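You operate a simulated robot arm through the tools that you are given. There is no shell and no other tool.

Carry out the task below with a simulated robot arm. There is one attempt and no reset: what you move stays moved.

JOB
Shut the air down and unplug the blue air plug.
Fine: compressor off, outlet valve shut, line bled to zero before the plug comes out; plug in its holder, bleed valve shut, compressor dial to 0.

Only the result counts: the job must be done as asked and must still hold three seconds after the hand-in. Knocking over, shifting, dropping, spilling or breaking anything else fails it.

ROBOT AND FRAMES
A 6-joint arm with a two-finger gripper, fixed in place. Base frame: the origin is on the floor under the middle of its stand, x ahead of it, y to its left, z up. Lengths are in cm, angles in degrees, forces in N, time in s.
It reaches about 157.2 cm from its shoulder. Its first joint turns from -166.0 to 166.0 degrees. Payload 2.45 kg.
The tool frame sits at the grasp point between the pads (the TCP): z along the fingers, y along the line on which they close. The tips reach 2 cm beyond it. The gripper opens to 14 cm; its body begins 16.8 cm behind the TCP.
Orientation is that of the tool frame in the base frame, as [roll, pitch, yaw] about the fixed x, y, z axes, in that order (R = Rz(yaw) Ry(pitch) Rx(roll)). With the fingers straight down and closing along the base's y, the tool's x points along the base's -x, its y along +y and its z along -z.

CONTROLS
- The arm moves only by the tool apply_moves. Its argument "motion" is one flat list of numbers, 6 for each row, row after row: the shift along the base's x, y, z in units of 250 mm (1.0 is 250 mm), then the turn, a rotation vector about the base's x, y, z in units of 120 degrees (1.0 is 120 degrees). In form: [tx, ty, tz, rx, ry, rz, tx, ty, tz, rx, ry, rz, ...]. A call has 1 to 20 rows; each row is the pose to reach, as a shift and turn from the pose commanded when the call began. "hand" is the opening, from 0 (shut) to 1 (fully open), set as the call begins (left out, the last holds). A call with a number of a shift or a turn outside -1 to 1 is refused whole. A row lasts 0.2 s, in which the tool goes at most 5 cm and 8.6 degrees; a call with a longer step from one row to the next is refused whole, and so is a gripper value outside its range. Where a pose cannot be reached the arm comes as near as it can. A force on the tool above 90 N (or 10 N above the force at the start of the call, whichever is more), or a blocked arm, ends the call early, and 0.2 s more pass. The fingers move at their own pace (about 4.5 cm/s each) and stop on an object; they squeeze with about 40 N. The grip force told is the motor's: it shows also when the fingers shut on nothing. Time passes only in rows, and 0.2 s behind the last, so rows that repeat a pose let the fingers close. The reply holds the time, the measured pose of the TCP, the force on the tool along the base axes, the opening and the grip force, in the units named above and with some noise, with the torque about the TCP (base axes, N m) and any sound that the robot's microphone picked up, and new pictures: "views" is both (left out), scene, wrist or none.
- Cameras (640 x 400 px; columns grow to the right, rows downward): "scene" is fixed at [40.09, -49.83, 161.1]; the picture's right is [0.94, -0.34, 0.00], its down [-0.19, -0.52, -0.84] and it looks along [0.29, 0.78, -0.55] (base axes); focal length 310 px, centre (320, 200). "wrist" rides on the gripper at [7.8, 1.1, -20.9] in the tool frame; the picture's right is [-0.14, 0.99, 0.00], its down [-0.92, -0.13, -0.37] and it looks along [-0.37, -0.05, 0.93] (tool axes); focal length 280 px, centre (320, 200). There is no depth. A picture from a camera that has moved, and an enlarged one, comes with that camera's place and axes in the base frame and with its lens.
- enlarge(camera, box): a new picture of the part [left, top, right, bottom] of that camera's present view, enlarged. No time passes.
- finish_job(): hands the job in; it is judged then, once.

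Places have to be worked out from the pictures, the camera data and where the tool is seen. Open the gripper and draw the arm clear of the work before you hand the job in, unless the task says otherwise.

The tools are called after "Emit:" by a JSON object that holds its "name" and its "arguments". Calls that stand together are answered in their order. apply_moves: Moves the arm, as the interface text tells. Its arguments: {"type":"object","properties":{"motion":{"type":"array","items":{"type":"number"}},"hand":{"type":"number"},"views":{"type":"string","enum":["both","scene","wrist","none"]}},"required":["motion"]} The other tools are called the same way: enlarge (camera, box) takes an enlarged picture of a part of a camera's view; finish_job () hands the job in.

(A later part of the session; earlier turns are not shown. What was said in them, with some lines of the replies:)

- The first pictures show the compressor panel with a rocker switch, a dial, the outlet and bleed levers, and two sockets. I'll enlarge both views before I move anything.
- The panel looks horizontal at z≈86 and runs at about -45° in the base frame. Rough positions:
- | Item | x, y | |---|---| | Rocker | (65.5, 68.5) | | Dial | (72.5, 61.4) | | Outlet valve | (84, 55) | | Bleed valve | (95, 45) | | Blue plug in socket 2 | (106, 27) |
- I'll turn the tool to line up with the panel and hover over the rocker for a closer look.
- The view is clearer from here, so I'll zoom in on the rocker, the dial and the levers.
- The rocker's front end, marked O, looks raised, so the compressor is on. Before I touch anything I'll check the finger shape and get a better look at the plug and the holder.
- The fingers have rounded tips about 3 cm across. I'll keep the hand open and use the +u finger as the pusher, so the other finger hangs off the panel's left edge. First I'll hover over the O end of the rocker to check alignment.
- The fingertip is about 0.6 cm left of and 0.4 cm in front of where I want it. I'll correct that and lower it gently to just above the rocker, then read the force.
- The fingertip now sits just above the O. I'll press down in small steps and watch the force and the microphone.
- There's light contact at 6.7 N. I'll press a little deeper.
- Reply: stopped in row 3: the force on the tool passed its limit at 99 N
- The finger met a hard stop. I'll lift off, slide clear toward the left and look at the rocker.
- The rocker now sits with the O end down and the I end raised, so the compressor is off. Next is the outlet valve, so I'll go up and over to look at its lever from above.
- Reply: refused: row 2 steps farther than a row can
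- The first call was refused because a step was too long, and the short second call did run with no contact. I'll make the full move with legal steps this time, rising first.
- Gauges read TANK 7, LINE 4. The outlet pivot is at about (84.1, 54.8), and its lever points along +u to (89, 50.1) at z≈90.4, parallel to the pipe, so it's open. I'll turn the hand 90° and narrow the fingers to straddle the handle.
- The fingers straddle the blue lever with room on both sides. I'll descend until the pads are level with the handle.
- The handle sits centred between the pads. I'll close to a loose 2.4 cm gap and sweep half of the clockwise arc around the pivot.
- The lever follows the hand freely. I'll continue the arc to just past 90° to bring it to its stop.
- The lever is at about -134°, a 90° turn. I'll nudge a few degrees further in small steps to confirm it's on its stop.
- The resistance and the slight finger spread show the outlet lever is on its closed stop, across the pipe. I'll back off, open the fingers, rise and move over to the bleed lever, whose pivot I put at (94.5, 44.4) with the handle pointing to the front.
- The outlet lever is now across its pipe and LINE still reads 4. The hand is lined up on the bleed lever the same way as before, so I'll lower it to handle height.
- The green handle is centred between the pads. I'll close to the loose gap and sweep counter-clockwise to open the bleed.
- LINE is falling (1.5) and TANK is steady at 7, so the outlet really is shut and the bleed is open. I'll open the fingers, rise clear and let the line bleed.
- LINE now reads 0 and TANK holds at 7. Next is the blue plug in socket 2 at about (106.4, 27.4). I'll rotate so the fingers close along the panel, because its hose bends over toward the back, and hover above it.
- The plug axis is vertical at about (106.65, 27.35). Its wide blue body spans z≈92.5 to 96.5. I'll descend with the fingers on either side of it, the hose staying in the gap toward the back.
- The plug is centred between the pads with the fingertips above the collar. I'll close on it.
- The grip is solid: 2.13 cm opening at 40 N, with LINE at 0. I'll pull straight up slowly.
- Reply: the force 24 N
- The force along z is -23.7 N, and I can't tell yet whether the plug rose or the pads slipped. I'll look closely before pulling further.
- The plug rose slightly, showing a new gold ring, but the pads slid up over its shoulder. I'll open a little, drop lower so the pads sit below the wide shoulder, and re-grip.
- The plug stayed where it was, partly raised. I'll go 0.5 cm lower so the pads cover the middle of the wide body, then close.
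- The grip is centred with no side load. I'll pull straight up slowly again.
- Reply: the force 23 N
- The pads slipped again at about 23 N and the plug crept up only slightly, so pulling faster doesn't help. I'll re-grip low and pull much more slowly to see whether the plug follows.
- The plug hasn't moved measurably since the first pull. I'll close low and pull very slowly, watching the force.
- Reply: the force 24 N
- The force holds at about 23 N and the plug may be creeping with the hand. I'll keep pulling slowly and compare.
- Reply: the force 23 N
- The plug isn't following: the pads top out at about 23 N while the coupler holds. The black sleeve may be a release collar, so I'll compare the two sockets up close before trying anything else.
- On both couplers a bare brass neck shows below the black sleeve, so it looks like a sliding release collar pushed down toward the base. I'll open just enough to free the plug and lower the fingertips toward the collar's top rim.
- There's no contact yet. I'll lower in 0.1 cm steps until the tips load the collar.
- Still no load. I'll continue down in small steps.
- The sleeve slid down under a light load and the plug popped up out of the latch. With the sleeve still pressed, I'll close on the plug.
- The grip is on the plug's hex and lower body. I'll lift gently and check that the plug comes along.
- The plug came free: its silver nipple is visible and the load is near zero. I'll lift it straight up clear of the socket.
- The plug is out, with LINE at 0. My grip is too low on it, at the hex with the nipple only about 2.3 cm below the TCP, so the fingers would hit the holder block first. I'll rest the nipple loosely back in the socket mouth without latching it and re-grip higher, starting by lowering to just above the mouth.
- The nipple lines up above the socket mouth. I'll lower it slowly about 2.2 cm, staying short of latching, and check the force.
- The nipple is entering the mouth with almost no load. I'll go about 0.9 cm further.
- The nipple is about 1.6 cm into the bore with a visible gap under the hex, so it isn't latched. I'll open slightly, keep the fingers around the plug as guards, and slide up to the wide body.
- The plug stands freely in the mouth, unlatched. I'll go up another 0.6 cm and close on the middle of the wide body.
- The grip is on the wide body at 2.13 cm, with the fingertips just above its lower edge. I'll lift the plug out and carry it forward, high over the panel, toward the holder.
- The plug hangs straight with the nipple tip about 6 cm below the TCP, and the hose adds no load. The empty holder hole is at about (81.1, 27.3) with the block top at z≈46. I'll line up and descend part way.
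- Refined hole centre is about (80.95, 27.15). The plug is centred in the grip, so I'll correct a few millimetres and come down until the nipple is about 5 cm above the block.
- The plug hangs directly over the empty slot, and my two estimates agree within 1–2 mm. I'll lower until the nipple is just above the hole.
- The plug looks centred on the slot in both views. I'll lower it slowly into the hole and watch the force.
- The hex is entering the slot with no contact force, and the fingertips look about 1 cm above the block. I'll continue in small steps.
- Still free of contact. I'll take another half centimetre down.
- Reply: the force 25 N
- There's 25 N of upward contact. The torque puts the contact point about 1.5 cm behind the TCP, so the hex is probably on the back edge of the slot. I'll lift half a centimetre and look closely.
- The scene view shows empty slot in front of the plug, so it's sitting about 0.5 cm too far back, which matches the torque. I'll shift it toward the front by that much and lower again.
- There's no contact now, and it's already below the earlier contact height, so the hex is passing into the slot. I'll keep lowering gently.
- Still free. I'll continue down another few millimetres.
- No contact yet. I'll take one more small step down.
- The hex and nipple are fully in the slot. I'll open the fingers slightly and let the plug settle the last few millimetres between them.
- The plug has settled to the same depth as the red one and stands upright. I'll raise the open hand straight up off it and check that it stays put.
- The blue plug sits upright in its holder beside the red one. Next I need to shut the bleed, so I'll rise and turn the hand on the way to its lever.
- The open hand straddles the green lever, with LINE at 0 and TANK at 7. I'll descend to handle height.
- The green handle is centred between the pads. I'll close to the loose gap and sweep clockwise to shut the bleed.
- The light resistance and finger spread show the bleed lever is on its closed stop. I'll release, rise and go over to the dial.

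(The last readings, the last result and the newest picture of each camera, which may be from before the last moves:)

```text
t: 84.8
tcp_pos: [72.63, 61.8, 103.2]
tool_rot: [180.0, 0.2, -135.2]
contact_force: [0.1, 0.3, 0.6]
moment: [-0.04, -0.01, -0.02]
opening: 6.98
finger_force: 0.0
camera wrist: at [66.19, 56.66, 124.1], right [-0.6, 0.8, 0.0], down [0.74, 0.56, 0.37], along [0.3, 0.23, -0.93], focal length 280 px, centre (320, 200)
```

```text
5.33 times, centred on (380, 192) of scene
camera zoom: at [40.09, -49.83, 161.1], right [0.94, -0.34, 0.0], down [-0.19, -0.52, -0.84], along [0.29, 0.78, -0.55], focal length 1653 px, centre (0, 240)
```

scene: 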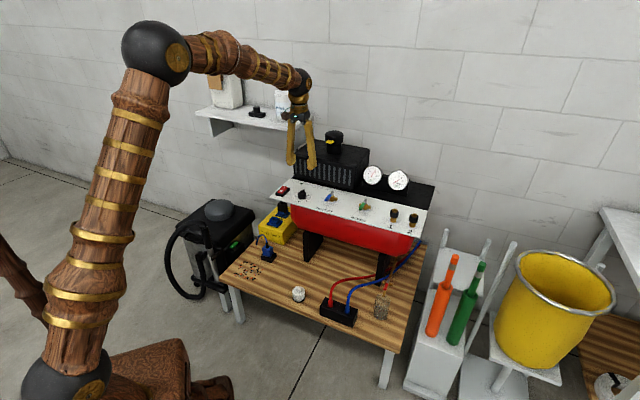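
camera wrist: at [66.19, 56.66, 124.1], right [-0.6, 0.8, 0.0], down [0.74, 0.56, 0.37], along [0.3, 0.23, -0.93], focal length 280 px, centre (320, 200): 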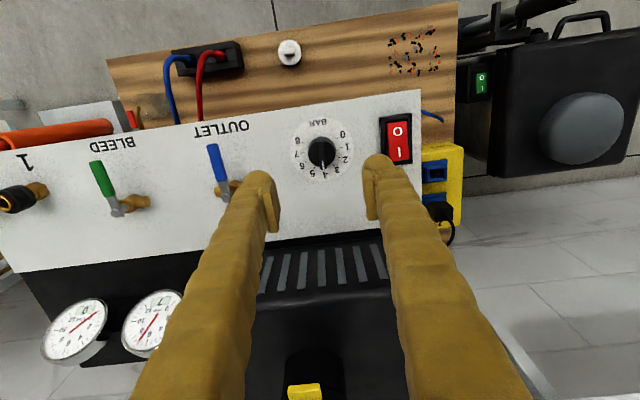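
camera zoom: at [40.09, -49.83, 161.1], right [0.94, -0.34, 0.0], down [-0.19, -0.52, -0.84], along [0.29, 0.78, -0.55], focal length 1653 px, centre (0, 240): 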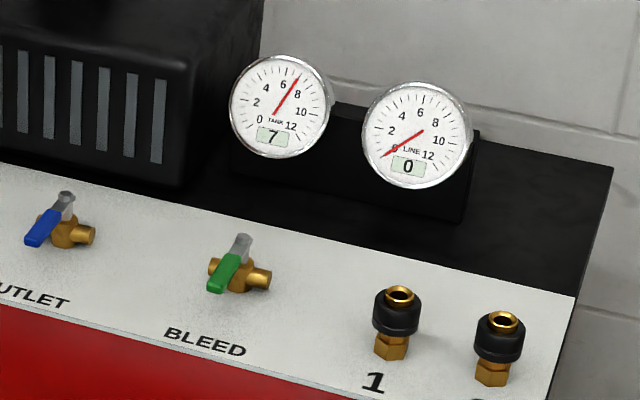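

Both valve levers are across their pipes, LINE is 0, the rocker is at O, and the dial points at 4. The scale runs clockwise at about 30° per bar, so 0 is 120° counter-clockwise. Before gripping the knob I'll check at height that the wrist can turn that far.

Emit:
{"name": "apply_moves", "arguments": {"motion": [0, 0, 0, 0, 0, 0.07, 0, 0, 0, 0, 0, 0.14, 0, 0, 0, 0, 0, 0.21, 0, 0, 0, 0, 0, 0.28, 0, 0, 0, 0, 0, 0.35, 0, 0, 0, 0, 0, 0.42, 0, 0, 0, 0, 0, 0.49, 0, 0, 0, 0, 0, 0.56, 0, 0, 0, 0, 0, 0.63, 0, 0, 0, 0, 0, 0.7, 0, 0, 0, 0, 0, 0.77, 0, 0, 0, 0, 0, 0.84, 0, 0, 0, 0, 0, 0.91, 0, 0, 0, 0, 0, 0.98, 0, 0, 0, 0, 0, 1.0, 0, 0, 0, 0, 0, 1.0], "hand": 0.5, "views": "both"}}

Emit:
{"name": "enlarge", "arguments": {"camera": "wrist", "box": [256, 130, 384, 210]}}

```text
t: 88.2
tcp_pos: [72.63, 61.4, 103.58]
tool_rot: [180.0, 0.3, -15.1]
contact_force: [0.5, 0.1, -0.2]
moment: [0.01, 0.01, 0.01]
opening: 7.01
finger_force: 0.1
camera wrist: at [79.93, 58.14, 124.33], right [-0.39, -0.92, 0.0], down [-0.85, 0.36, 0.37], along [-0.34, 0.14, -0.93], focal length 280 px, centre (320, 200)
```

scene: 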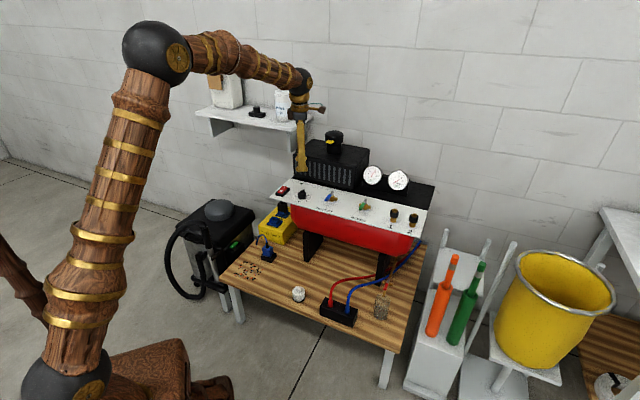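
wrist: 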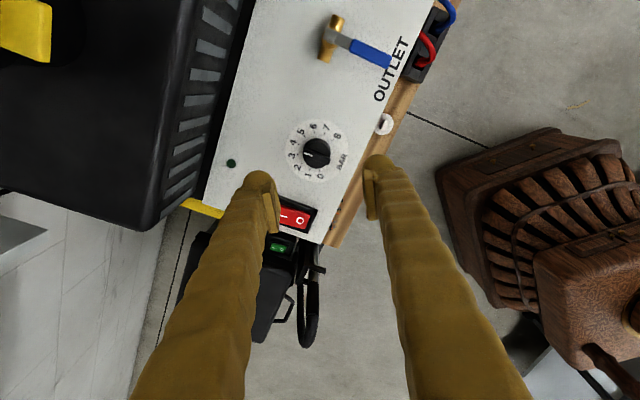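

```text
5.00 times, centred on (320, 170) of wrist
camera zoom: at [79.93, 58.14, 124.33], right [-0.39, -0.92, 0.0], down [-0.85, 0.36, 0.37], along [-0.34, 0.14, -0.93], focal length 1402 px, centre (320, 350)
```

zoom: 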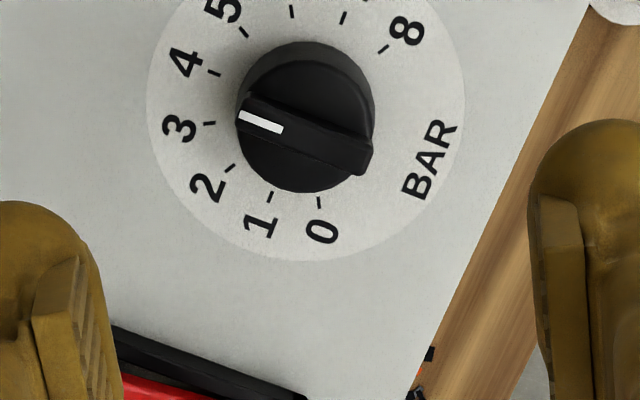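

The full 120° turn is reachable. Comparing the knob's image in the two views, its axis is about (-0.2, +0.3) cm from the TCP. I'll turn back, apply that shift and come down close above the knob.

Emit:
{"name": "apply_moves", "arguments": {"motion": [0, 0, 0, 0, 0, -0.07, 0, 0, 0, 0, 0, -0.14, 0, 0, 0, 0, 0, -0.21, 0, 0, 0, 0, 0, -0.28, 0, 0, 0, 0, 0, -0.35, 0, 0, 0, 0, 0, -0.42, 0, 0, 0, 0, 0, -0.49, 0, 0, 0, 0, 0, -0.56, 0, 0, 0, 0, 0, -0.63, 0, 0, 0, 0, 0, -0.7, -0.004, 0.006, -0.05, 0, 0, -0.77, -0.008, 0.012, -0.13, 0, 0, -0.84, -0.008, 0.012, -0.23, 0, 0, -0.91, -0.008, 0.012, -0.32, 0, 0, -0.97, -0.008, 0.012, -0.36, 0, 0, -1.0, -0.008, 0.012, -0.36, 0, 0, -1.0], "hand": 0.5, "views": "both"}}

Emit:
{"name": "enlarge", "arguments": {"camera": "wrist", "box": [240, 110, 400, 210]}}

Emit:
{"name": "enlarge", "arguments": {"camera": "scene", "box": [270, 165, 334, 205]}}

```text
t: 91.5
tcp_pos: [72.38, 61.7, 94.5]
tool_rot: [179.9, 0.4, -135.2]
contact_force: [-0.2, 0.0, 0.7]
moment: [-0.02, 0.03, 0.02]
opening: 7.01
finger_force: 0.0
camera wrist: at [65.96, 56.75, 115.36], right [-0.6, 0.8, 0.0], down [0.74, 0.56, 0.37], along [0.3, 0.23, -0.93], focal length 280 px, centre (320, 200)
```

scene: 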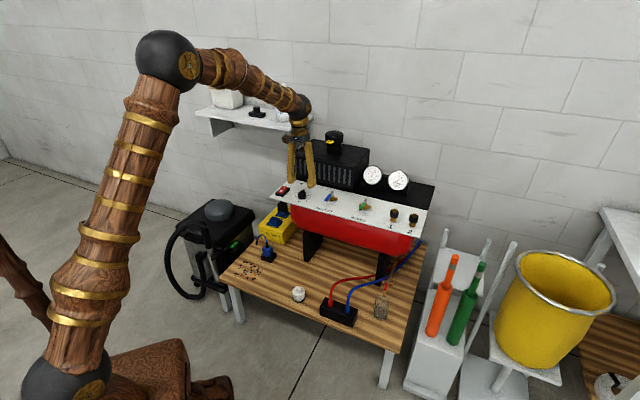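
wrist: 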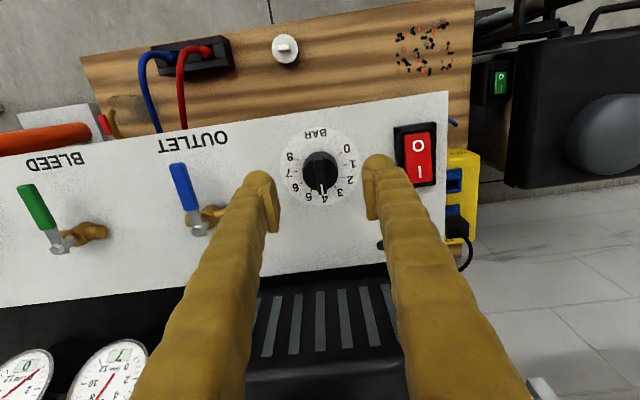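

```text
4.00 times, centred on (320, 160) of wrist
camera zoom: at [65.96, 56.75, 115.36], right [-0.6, 0.8, 0.0], down [0.74, 0.56, 0.37], along [0.3, 0.23, -0.93], focal length 1122 px, centre (320, 360)
```

zoom: 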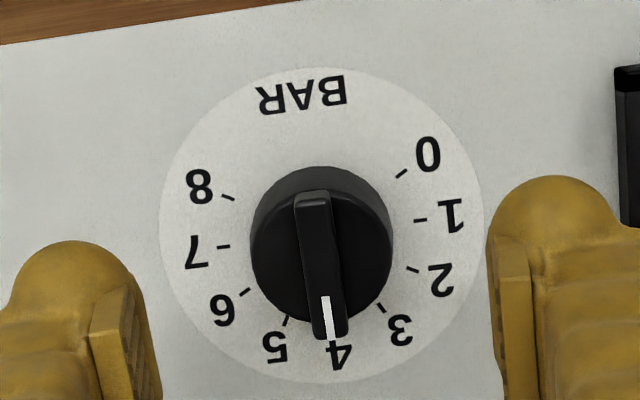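

```text
10.00 times, centred on (302, 185) of scene
camera zoom: at [40.09, -49.83, 161.1], right [0.94, -0.34, 0.0], down [-0.19, -0.52, -0.84], along [0.29, 0.78, -0.55], focal length 3099 px, centre (500, 350)
```

zoom: 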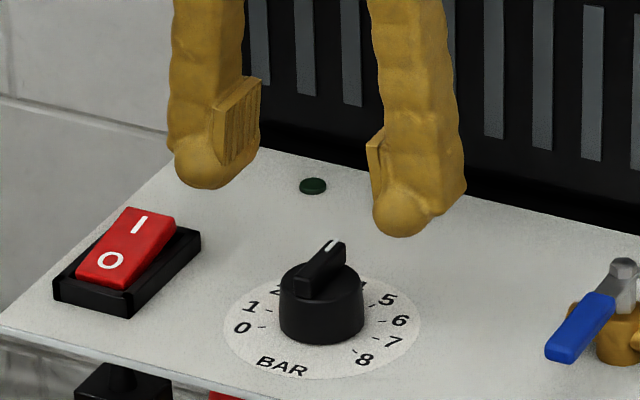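

The knob is centred between the pads. I'll descend so the pads reach the knob's cylindrical side, keeping the fingertips just off the panel.

Emit:
{"name": "apply_moves", "arguments": {"motion": [0, 0, -0.1, 0, 0, 0, 0, 0, -0.18, 0, 0, 0, 0, 0, -0.215, 0, 0, 0, 0, 0, -0.215, 0, 0, 0], "hand": 0.5, "views": "both"}}

Emit:
{"name": "enlarge", "arguments": {"camera": "scene", "box": [270, 165, 334, 205]}}

Emit:
{"name": "enlarge", "arguments": {"camera": "wrist", "box": [240, 130, 400, 230]}}

```text
t: 92.5
tcp_pos: [72.45, 61.75, 89.22]
tool_rot: [-180.0, 0.2, -135.2]
contact_force: [-0.9, 0.3, -0.1]
moment: [0.03, 0.02, -0.01]
opening: 7.0
finger_force: 0.0
camera wrist: at [66.0, 56.77, 110.01], right [-0.6, 0.8, 0.0], down [0.74, 0.56, 0.37], along [0.3, 0.23, -0.93], focal length 280 px, centre (320, 200)
```

scene: 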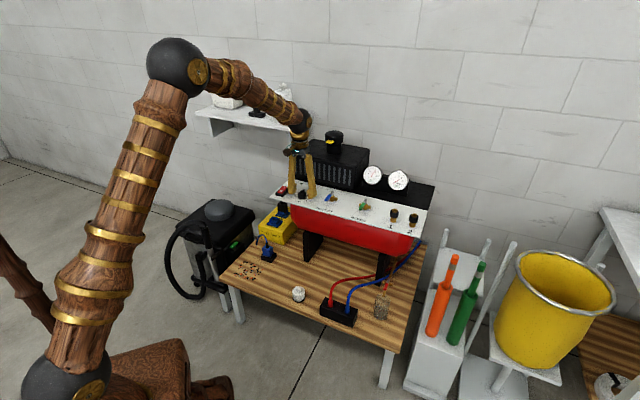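
wrist: 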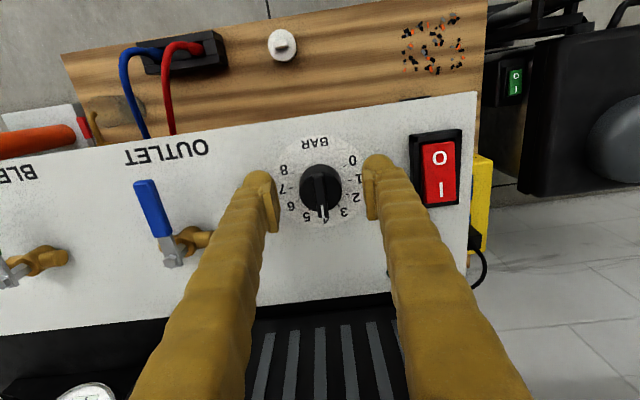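

```text
10.00 times, centred on (302, 185) of scene
camera zoom: at [40.09, -49.83, 161.1], right [0.94, -0.34, 0.0], down [-0.19, -0.52, -0.84], along [0.29, 0.78, -0.55], focal length 3099 px, centre (500, 350)
```

zoom: 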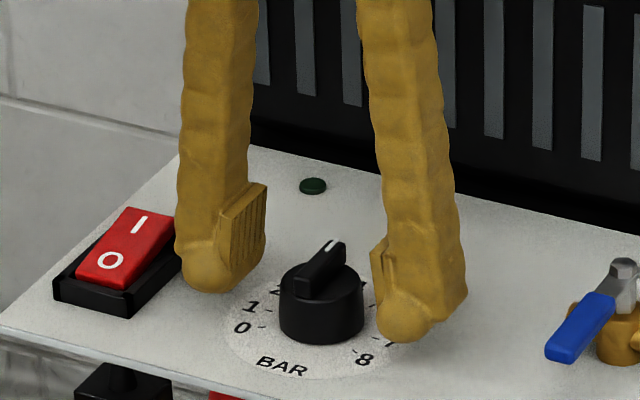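

```text
4.00 times, centred on (320, 180) of wrist
camera zoom: at [66.0, 56.77, 110.01], right [-0.6, 0.8, 0.0], down [0.74, 0.56, 0.37], along [0.3, 0.23, -0.93], focal length 1122 px, centre (320, 280)
```

zoom: 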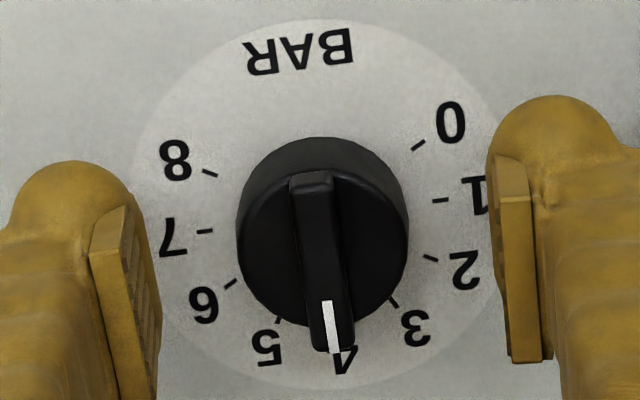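

Alignment is within about 1–2 mm. I'll lower 0.4 cm more and close on the knob.

Emit:
{"name": "apply_moves", "arguments": {"motion": [0, 0, -0.006, 0, 0, 0, 0, 0, -0.012, 0, 0, 0, 0, 0, -0.016, 0, 0, 0], "hand": 0.5, "views": "none"}}

Emit:
{"name": "apply_moves", "arguments": {"motion": [0, 0, 0, 0, 0, 0, 0, 0, 0, 0, 0, 0, 0, 0, 0, 0, 0, 0, 0, 0, 0, 0, 0, 0], "hand": 0.2, "views": "both"}}

Emit:
{"name": "enlarge", "arguments": {"camera": "wrist", "box": [240, 130, 400, 230]}}

Emit:
{"name": "enlarge", "arguments": {"camera": "scene", "box": [270, 170, 334, 210]}}

```text
t: 93.3
tcp_pos: [72.38, 61.75, 88.8]
tool_rot: [-179.9, 0.3, -135.1]
contact_force: [-0.4, -0.2, -0.1]
moment: [0.0, 0.04, 0.03]
opening: 7.04
finger_force: 0.1
```

```text
t: 94.3
tcp_pos: [72.44, 61.78, 88.75]
tool_rot: [-180.0, 0.4, -135.1]
contact_force: [-4.8, 5.0, -0.6]
moment: [0.08, 0.08, 0.02]
opening: 3.47
finger_force: 41.4
camera wrist: at [65.97, 56.77, 109.57], right [-0.6, 0.8, 0.0], down [0.74, 0.56, 0.37], along [0.3, 0.23, -0.93], focal length 280 px, centre (320, 200)
```

scene: 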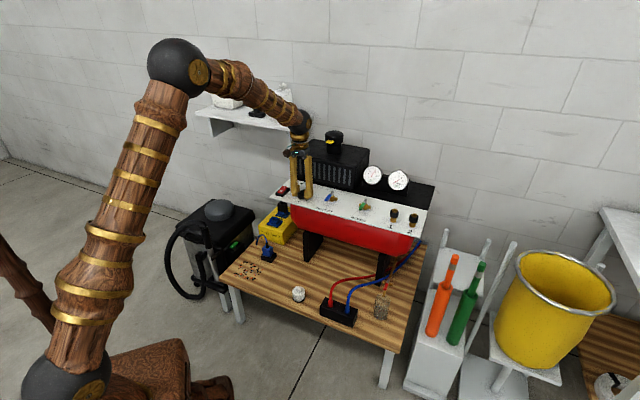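
wrist: 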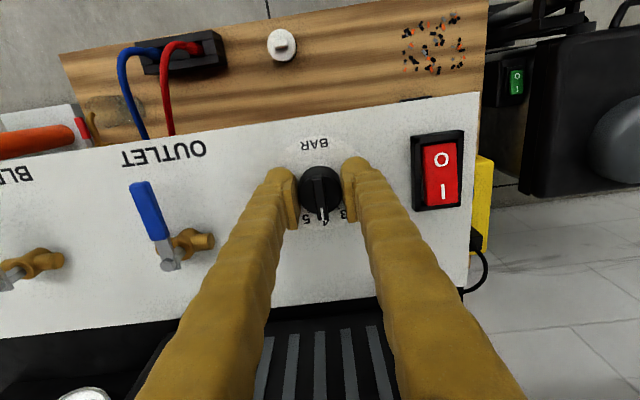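

```text
4.00 times, centred on (320, 180) of wrist
camera zoom: at [65.97, 56.77, 109.57], right [-0.6, 0.8, 0.0], down [0.74, 0.56, 0.37], along [0.3, 0.23, -0.93], focal length 1122 px, centre (320, 280)
```

zoom: 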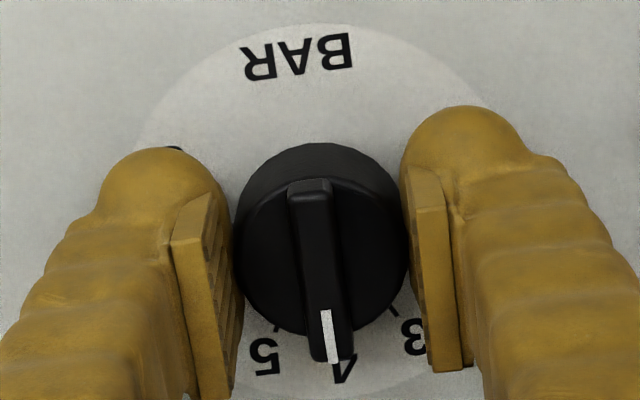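

```text
10.00 times, centred on (302, 190) of scene
camera zoom: at [40.09, -49.83, 161.1], right [0.94, -0.34, 0.0], down [-0.19, -0.52, -0.84], along [0.29, 0.78, -0.55], focal length 3099 px, centre (500, 300)
```

zoom: 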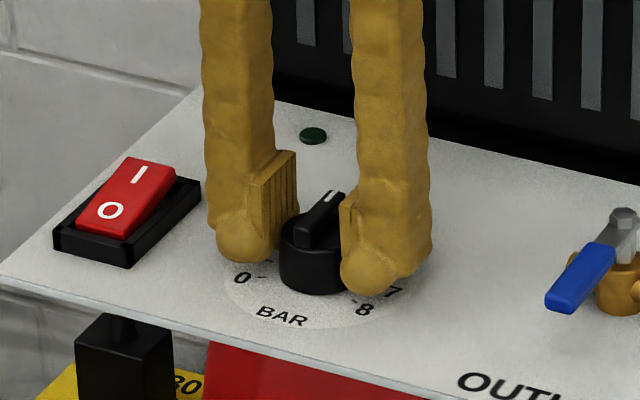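

The knob is gripped at 3.47 cm with little side load. I'll turn 36° counter-clockwise first and confirm the dial follows.

Emit:
{"name": "apply_moves", "arguments": {"motion": [0, 0, 0, 0, 0, 0.05, 0, 0, 0, 0, 0, 0.1, 0, 0, 0, 0, 0, 0.15, 0, 0, 0, 0, 0, 0.2, 0, 0, 0, 0, 0, 0.25, 0, 0, 0, 0, 0, 0.3], "hand": 0.2, "views": "both"}}

Emit:
{"name": "enlarge", "arguments": {"camera": "wrist", "box": [240, 130, 400, 230]}}

Emit:
{"name": "enlarge", "arguments": {"camera": "scene", "box": [270, 170, 334, 210]}}

```text
t: 95.8
tcp_pos: [72.37, 61.69, 88.87]
tool_rot: [179.9, 0.2, -99.1]
contact_force: [12.7, -5.3, 2.0]
moment: [-0.03, -0.16, -0.07]
opening: 3.47
finger_force: 44.9
camera wrist: at [70.08, 53.9, 109.57], right [-0.96, 0.29, 0.0], down [0.27, 0.89, 0.37], along [0.11, 0.36, -0.93], focal length 280 px, centre (320, 200)
```

scene: 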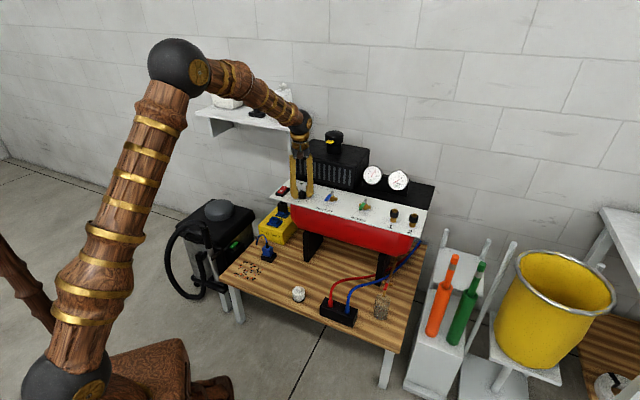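
wrist: 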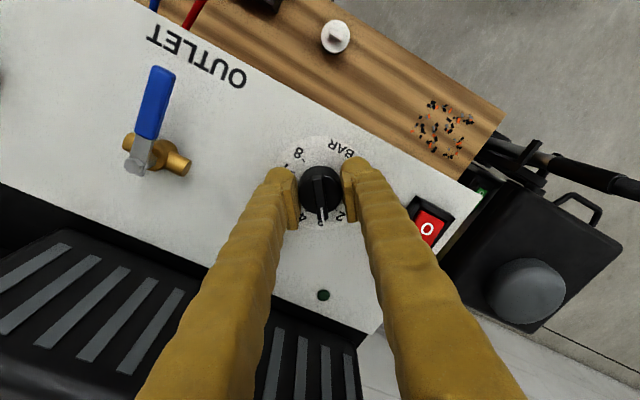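

```text
4.00 times, centred on (320, 180) of wrist
camera zoom: at [70.08, 53.9, 109.57], right [-0.96, 0.29, 0.0], down [0.27, 0.89, 0.37], along [0.11, 0.36, -0.93], focal length 1122 px, centre (320, 280)
```

zoom: 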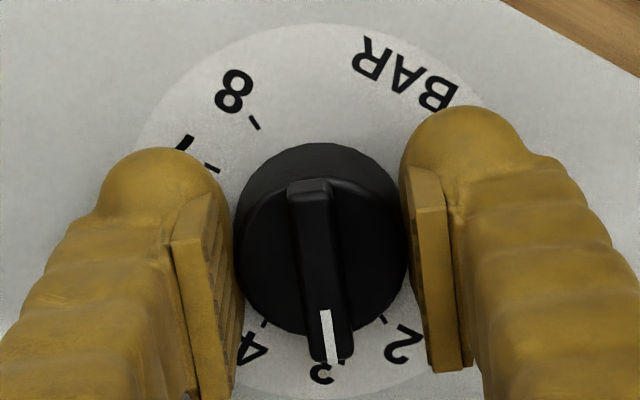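

```text
10.00 times, centred on (302, 190) of scene
camera zoom: at [40.09, -49.83, 161.1], right [0.94, -0.34, 0.0], down [-0.19, -0.52, -0.84], along [0.29, 0.78, -0.55], focal length 3099 px, centre (500, 300)
```

zoom: 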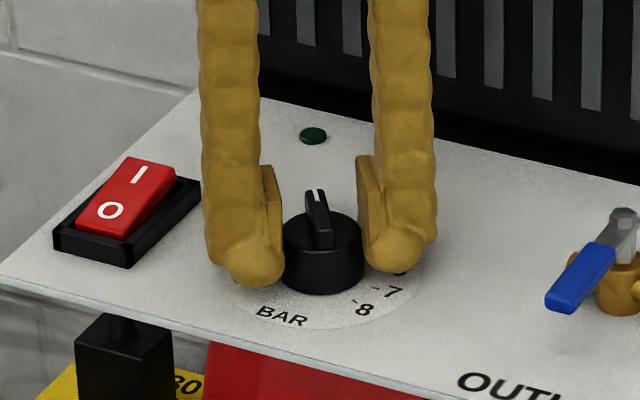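

The knob follows the hand rigidly and the pointer has just passed 3. I'll continue the remaining 84°.

Emit:
{"name": "apply_moves", "arguments": {"motion": [0.001, 0, 0, 0, 0, 0.05, 0.002, -0.001, 0, 0, 0, 0.1, 0.003, -0.001, 0, 0, 0, 0.15, 0.003, -0.001, 0, 0, 0, 0.2, 0.003, -0.001, 0, 0, 0, 0.25, 0.003, -0.001, 0, 0, 0, 0.3, 0.003, -0.001, 0, 0, 0, 0.35, 0.003, -0.001, 0, 0, 0, 0.4, 0.003, -0.001, 0, 0, 0, 0.45, 0.003, -0.001, 0, 0, 0, 0.5, 0.003, -0.001, 0, 0, 0, 0.55, 0.003, -0.001, 0, 0, 0, 0.6], "hand": 0.2, "views": "both"}}

Emit:
{"name": "enlarge", "arguments": {"camera": "wrist", "box": [240, 130, 400, 230]}}

Emit:
{"name": "enlarge", "arguments": {"camera": "scene", "box": [270, 170, 334, 210]}}

```text
t: 98.3
tcp_pos: [72.37, 61.86, 88.94]
tool_rot: [-179.9, 0.4, -26.9]
contact_force: [19.5, 49.7, -12.0]
moment: [0.59, -0.05, 0.07]
opening: 3.49
finger_force: 45.0
camera wrist: at [78.92, 57.14, 109.64], right [-0.57, -0.82, 0.0], down [-0.76, 0.53, 0.37], along [-0.31, 0.21, -0.93], focal length 280 px, centre (320, 200)
```

scene: 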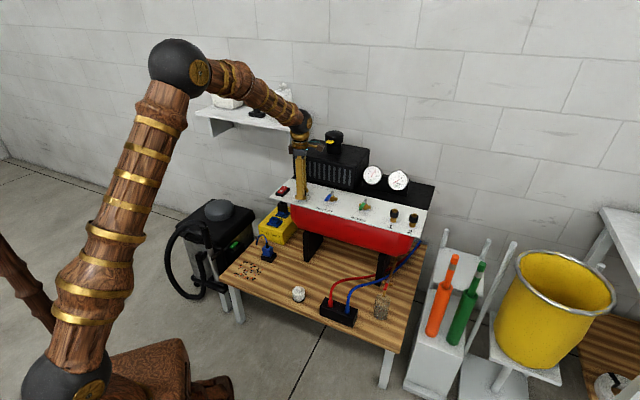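
wrist: 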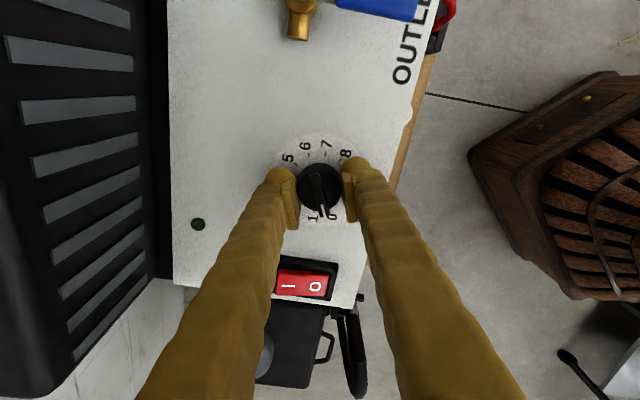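

```text
4.00 times, centred on (320, 180) of wrist
camera zoom: at [78.92, 57.14, 109.64], right [-0.57, -0.82, 0.0], down [-0.76, 0.53, 0.37], along [-0.31, 0.21, -0.93], focal length 1122 px, centre (320, 280)
```

zoom: 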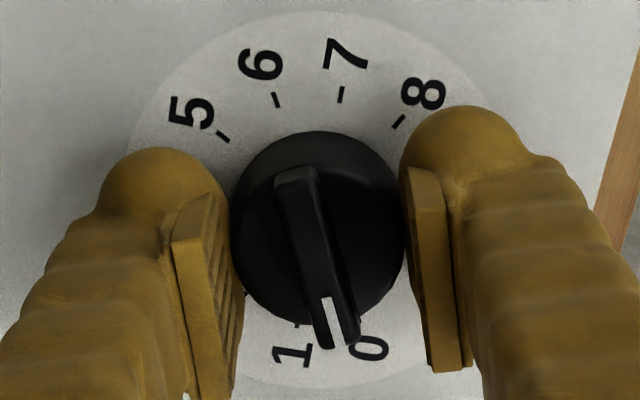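

```text
10.00 times, centred on (302, 190) of scene
camera zoom: at [40.09, -49.83, 161.1], right [0.94, -0.34, 0.0], down [-0.19, -0.52, -0.84], along [0.29, 0.78, -0.55], focal length 3099 px, centre (500, 300)
```

zoom: 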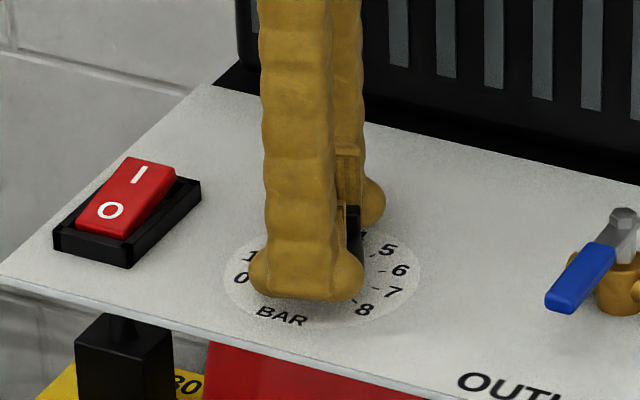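

The pointer is close to 0, but side load has built up to about 50 N because the knob axis isn't quite on my turning axis. I'll open slightly to relieve it and look.

Emit:
{"name": "apply_moves", "arguments": {"motion": [0, 0, 0, 0, 0, 0, 0, 0, 0, 0, 0, 0, 0, 0, 0, 0, 0, 0], "hand": 0.36, "views": "both"}}

Emit:
{"name": "enlarge", "arguments": {"camera": "wrist", "box": [240, 130, 400, 230]}}

Emit:
{"name": "enlarge", "arguments": {"camera": "scene", "box": [270, 170, 334, 210]}}

```text
t: 99.2
tcp_pos: [72.42, 61.68, 88.84]
tool_rot: [179.9, 0.3, -27.1]
contact_force: [-1.1, 0.2, -0.2]
moment: [0.02, -0.01, -0.01]
opening: 5.05
finger_force: 0.0
camera wrist: at [78.96, 56.95, 109.65], right [-0.57, -0.82, 0.0], down [-0.76, 0.53, 0.37], along [-0.31, 0.21, -0.93], focal length 280 px, centre (320, 200)
```

scene: 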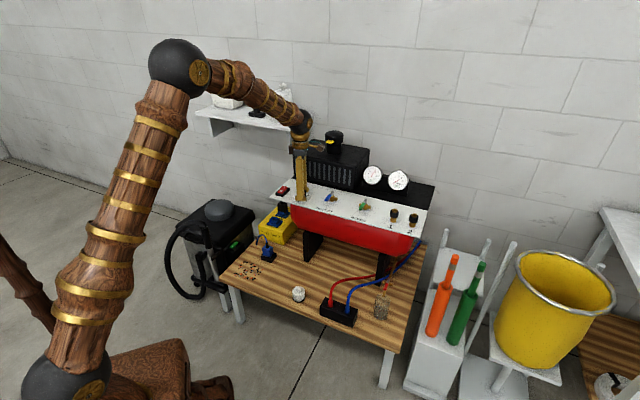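
wrist: 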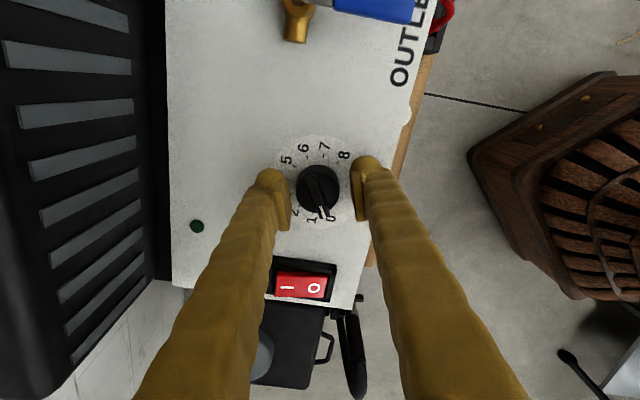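

```text
4.00 times, centred on (320, 180) of wrist
camera zoom: at [78.96, 56.95, 109.65], right [-0.57, -0.82, 0.0], down [-0.76, 0.53, 0.37], along [-0.31, 0.21, -0.93], focal length 1122 px, centre (320, 280)
```

zoom: 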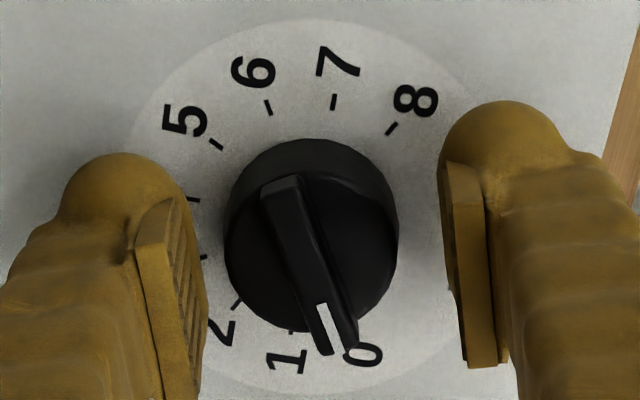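

```text
10.00 times, centred on (302, 190) of scene
camera zoom: at [40.09, -49.83, 161.1], right [0.94, -0.34, 0.0], down [-0.19, -0.52, -0.84], along [0.29, 0.78, -0.55], focal length 3099 px, centre (500, 300)
```

zoom: 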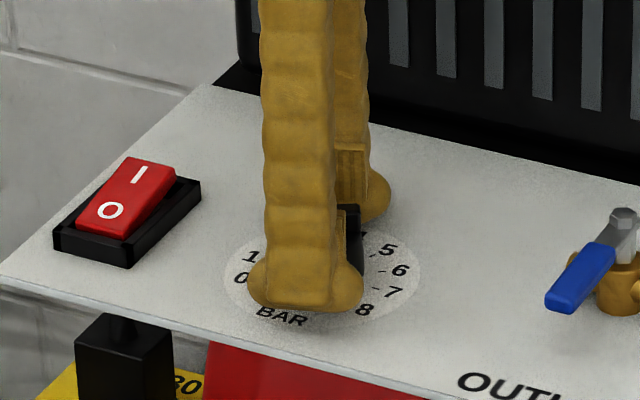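

After opening, the pointer settled: its angle in the image (161°) matches the 0 tick (about 160°). I'll rise off the knob and verify from above.

Emit:
{"name": "apply_moves", "arguments": {"motion": [0, 0, 0, 0, 0, 0, 0, 0, 0.1, 0, 0, 0, 0, 0, 0.26, 0, 0, 0, 0, 0, 0.44, 0, 0, 0, 0, 0, 0.6, 0, 0, 0, 0, 0, 0.6, 0, 0, 0], "hand": 0.55, "views": "both"}}

Emit:
{"name": "enlarge", "arguments": {"camera": "wrist", "box": [256, 110, 384, 190]}}

Emit:
{"name": "enlarge", "arguments": {"camera": "scene", "box": [270, 170, 334, 210]}}

```text
t: 100.5
tcp_pos: [72.47, 61.67, 103.85]
tool_rot: [180.0, 0.3, -27.2]
contact_force: [-0.4, -0.6, -0.7]
moment: [-0.01, 0.01, 0.02]
opening: 7.71
finger_force: 0.0
camera wrist: at [78.98, 56.88, 124.65], right [-0.57, -0.82, 0.0], down [-0.76, 0.53, 0.37], along [-0.31, 0.21, -0.93], focal length 280 px, centre (320, 200)
```

scene: 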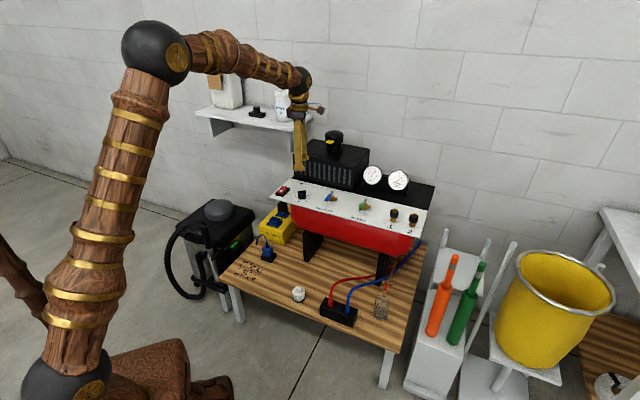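
wrist: 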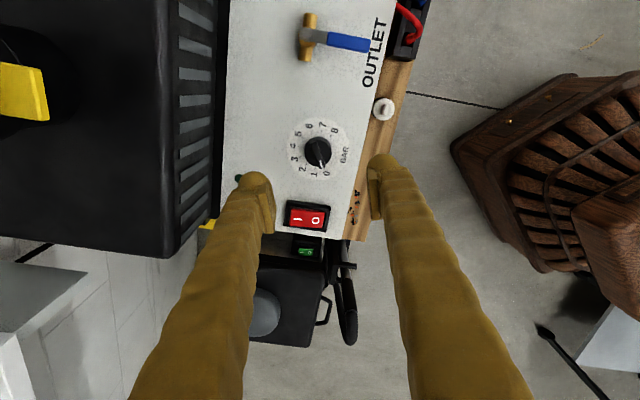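

```text
5.00 times, centred on (320, 150) of wrist
camera zoom: at [78.98, 56.88, 124.65], right [-0.57, -0.82, 0.0], down [-0.76, 0.53, 0.37], along [-0.31, 0.21, -0.93], focal length 1402 px, centre (320, 450)
```

zoom: 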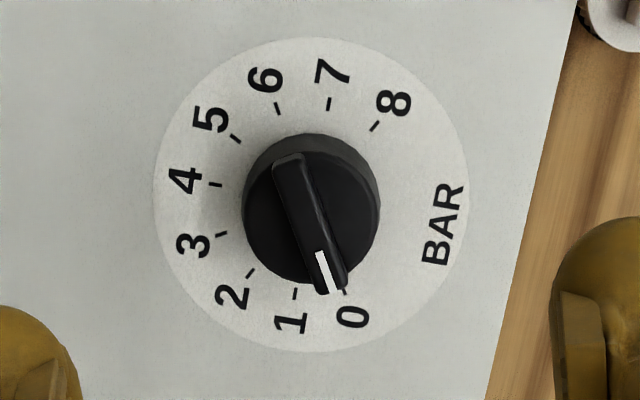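

```text
10.00 times, centred on (302, 190) of scene
camera zoom: at [40.09, -49.83, 161.1], right [0.94, -0.34, 0.0], down [-0.19, -0.52, -0.84], along [0.29, 0.78, -0.55], focal length 3099 px, centre (500, 300)
```

zoom: 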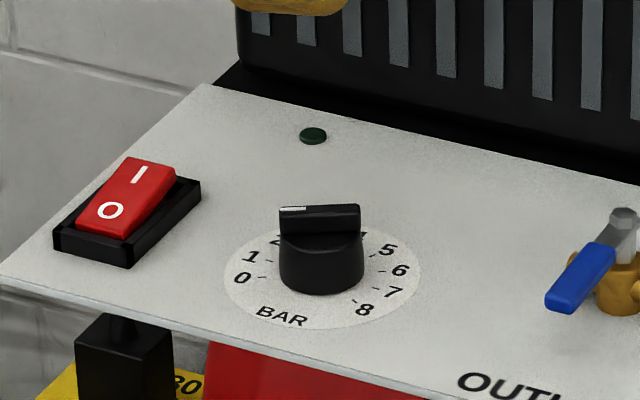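

The pointer lines up with the 0 tick. I'll zoom in further for a precise check, and check the holder and valves too.

Emit:
{"name": "enlarge", "arguments": {"camera": "wrist", "box": [294, 135, 342, 171]}}

Emit:
{"name": "enlarge", "arguments": {"camera": "scene", "box": [310, 260, 400, 330]}}

Emit:
{"name": "enlarge", "arguments": {"camera": "scene", "box": [330, 155, 430, 230]}}

```text
11.11 times, centred on (318, 153) of wrist
camera zoom: at [78.98, 56.88, 124.65], right [-0.57, -0.82, 0.0], down [-0.76, 0.53, 0.37], along [-0.31, 0.21, -0.93], focal length 3115 px, centre (342, 722)
```

zoom: 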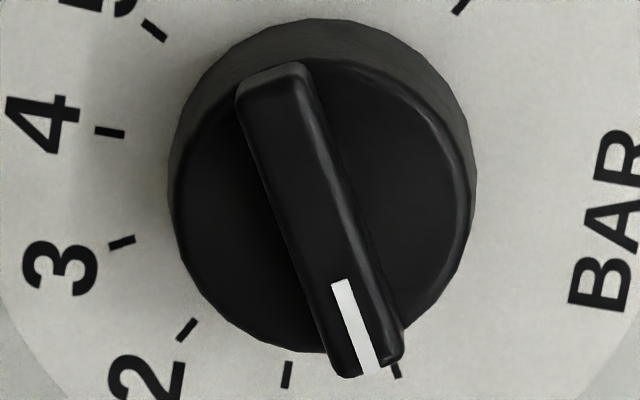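

```text
5.71 times, centred on (355, 295) of scene
camera zoom: at [40.09, -49.83, 161.1], right [0.94, -0.34, 0.0], down [-0.19, -0.52, -0.84], along [0.29, 0.78, -0.55], focal length 1771 px, centre (120, -343)
```

zoom: 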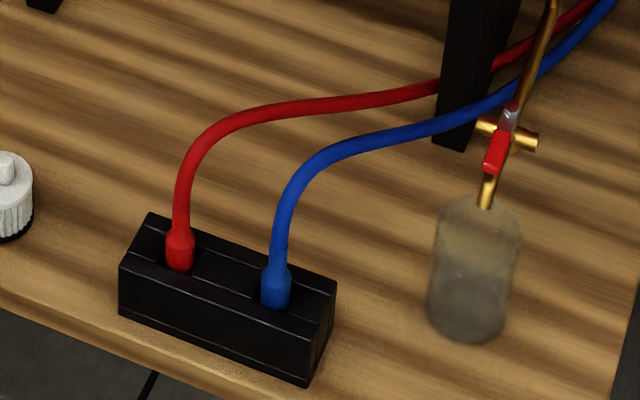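

```text
5.33 times, centred on (380, 192) of scene
camera zoom: at [40.09, -49.83, 161.1], right [0.94, -0.34, 0.0], down [-0.19, -0.52, -0.84], along [0.29, 0.78, -0.55], focal length 1653 px, centre (0, 240)
```

zoom: 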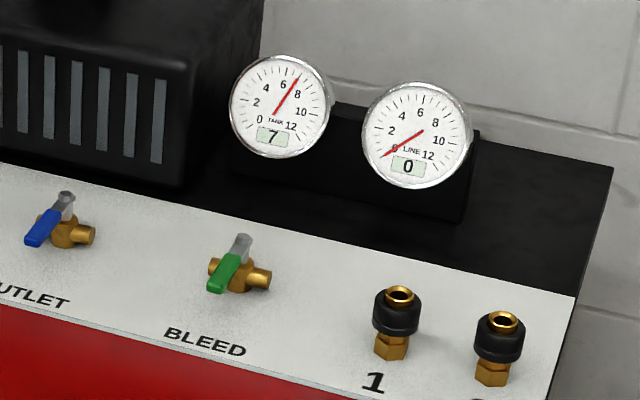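

The dial is at 0 within about 1°, both valves are closed, LINE is 0, the rocker is at O, and the blue plug stands in its holder. I'll open the gripper and draw the arm up and back, clear of the work.

Emit:
{"name": "apply_moves", "arguments": {"motion": [0, 0, 0.17, 0, 0, 0, 0, 0, 0.34, 0, 0, 0, -0.06, -0.1, 0.48, 0, 0, 0, -0.14, -0.24, 0.58, 0, 0, 0, -0.22, -0.38, 0.66, 0, 0, 0, -0.3, -0.52, 0.72, 0, 0, 0, -0.38, -0.66, 0.78, 0, 0, 0, -0.46, -0.78, 0.8, 0, 0, 0, -0.46, -0.78, 0.8, 0, 0, 0], "hand": 1, "views": "both"}}

Emit:
{"name": "enlarge", "arguments": {"camera": "scene", "box": [260, 150, 440, 262]}}

Emit:
{"name": "enlarge", "arguments": {"camera": "scene", "box": [220, 220, 440, 357]}}

```text
t: 102.5
tcp_pos: [60.95, 42.31, 123.81]
tool_rot: [179.9, 0.3, -27.1]
contact_force: [0.2, -0.6, -0.7]
moment: [-0.01, 0.0, 0.02]
opening: 13.99
finger_force: 0.1
camera wrist: at [67.55, 37.54, 144.65], right [-0.57, -0.82, 0.0], down [-0.76, 0.53, 0.37], along [-0.31, 0.21, -0.93], focal length 280 px, centre (320, 200)
```

scene: 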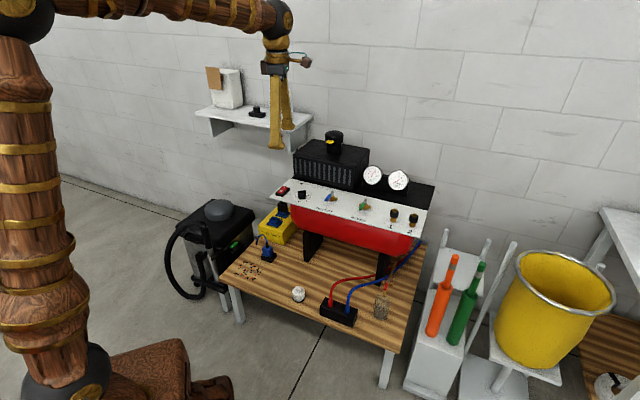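
wrist: 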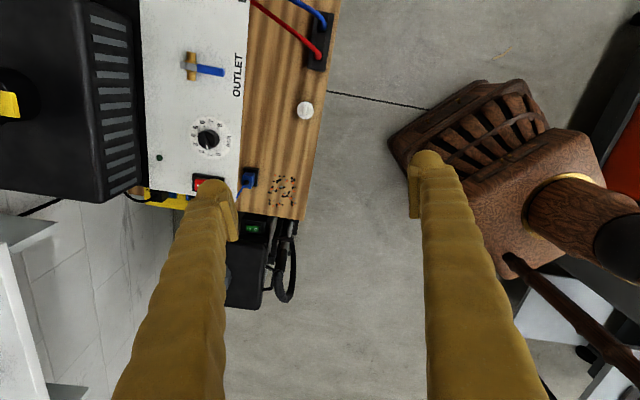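

```text
3.56 times, centred on (350, 206) of scene
camera zoom: at [40.09, -49.83, 161.1], right [0.94, -0.34, 0.0], down [-0.19, -0.52, -0.84], along [0.29, 0.78, -0.55], focal length 1102 px, centre (213, 179)
```

zoom: 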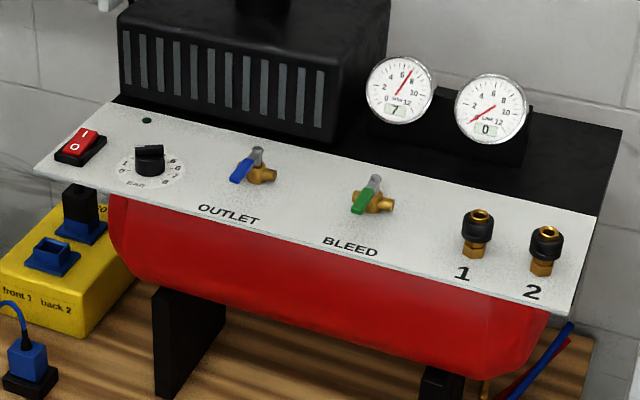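

```text
2.91 times, centred on (330, 288) of scene
camera zoom: at [40.09, -49.83, 161.1], right [0.94, -0.34, 0.0], down [-0.19, -0.52, -0.84], along [0.29, 0.78, -0.55], focal length 902 px, centre (291, -58)
```

zoom: 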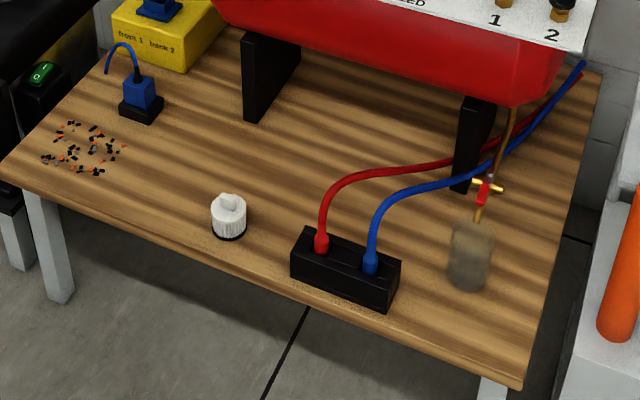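

The final state matches the request:
- **Compressor:** rocker at O, dial at 0.
- **Valves:** outlet and bleed both shut.
- **Line:** gauge at 0.
- **Plug:** blue plug upright in its holder.

Nothing else looks moved, the holder block is where it started, and the arm is clear with the gripper open. I'm handing the job in.

Emit:
{"name": "finish_job", "arguments": {}}

```text
The job is handed in.
```

The air is shut down and the blue plug is out of socket 2 and standing in its holder next to the red one. I've handed the job in; no verdict has come back.

| Item | Final state |
|---|---|
| Compressor switch | O (off) |
| Outlet valve | Shut, lever on its stop |
| Line gauge | 0 before the plug came out, still 0 at the end |
| Bleed valve | Shut again, lever on its stop |
| Compressor dial | 0, within about 1° of the mark |
| Tank gauge | 7 (line bled, tank not drained) |

- **Releasing the plug:** it would not come out with a straight pull. The socket's black sleeve had to be pushed down to release it.
- **Second grip:** I set the plug back loosely in the socket mouth once, unlatched, to grip it higher up.
- **Holder bump:** the plug hit the holder's edge with about 25 N on the first try. The holder looks to be where it started, and nothing else appears to have moved.

The arm is drawn back clear of the work with the gripper open.
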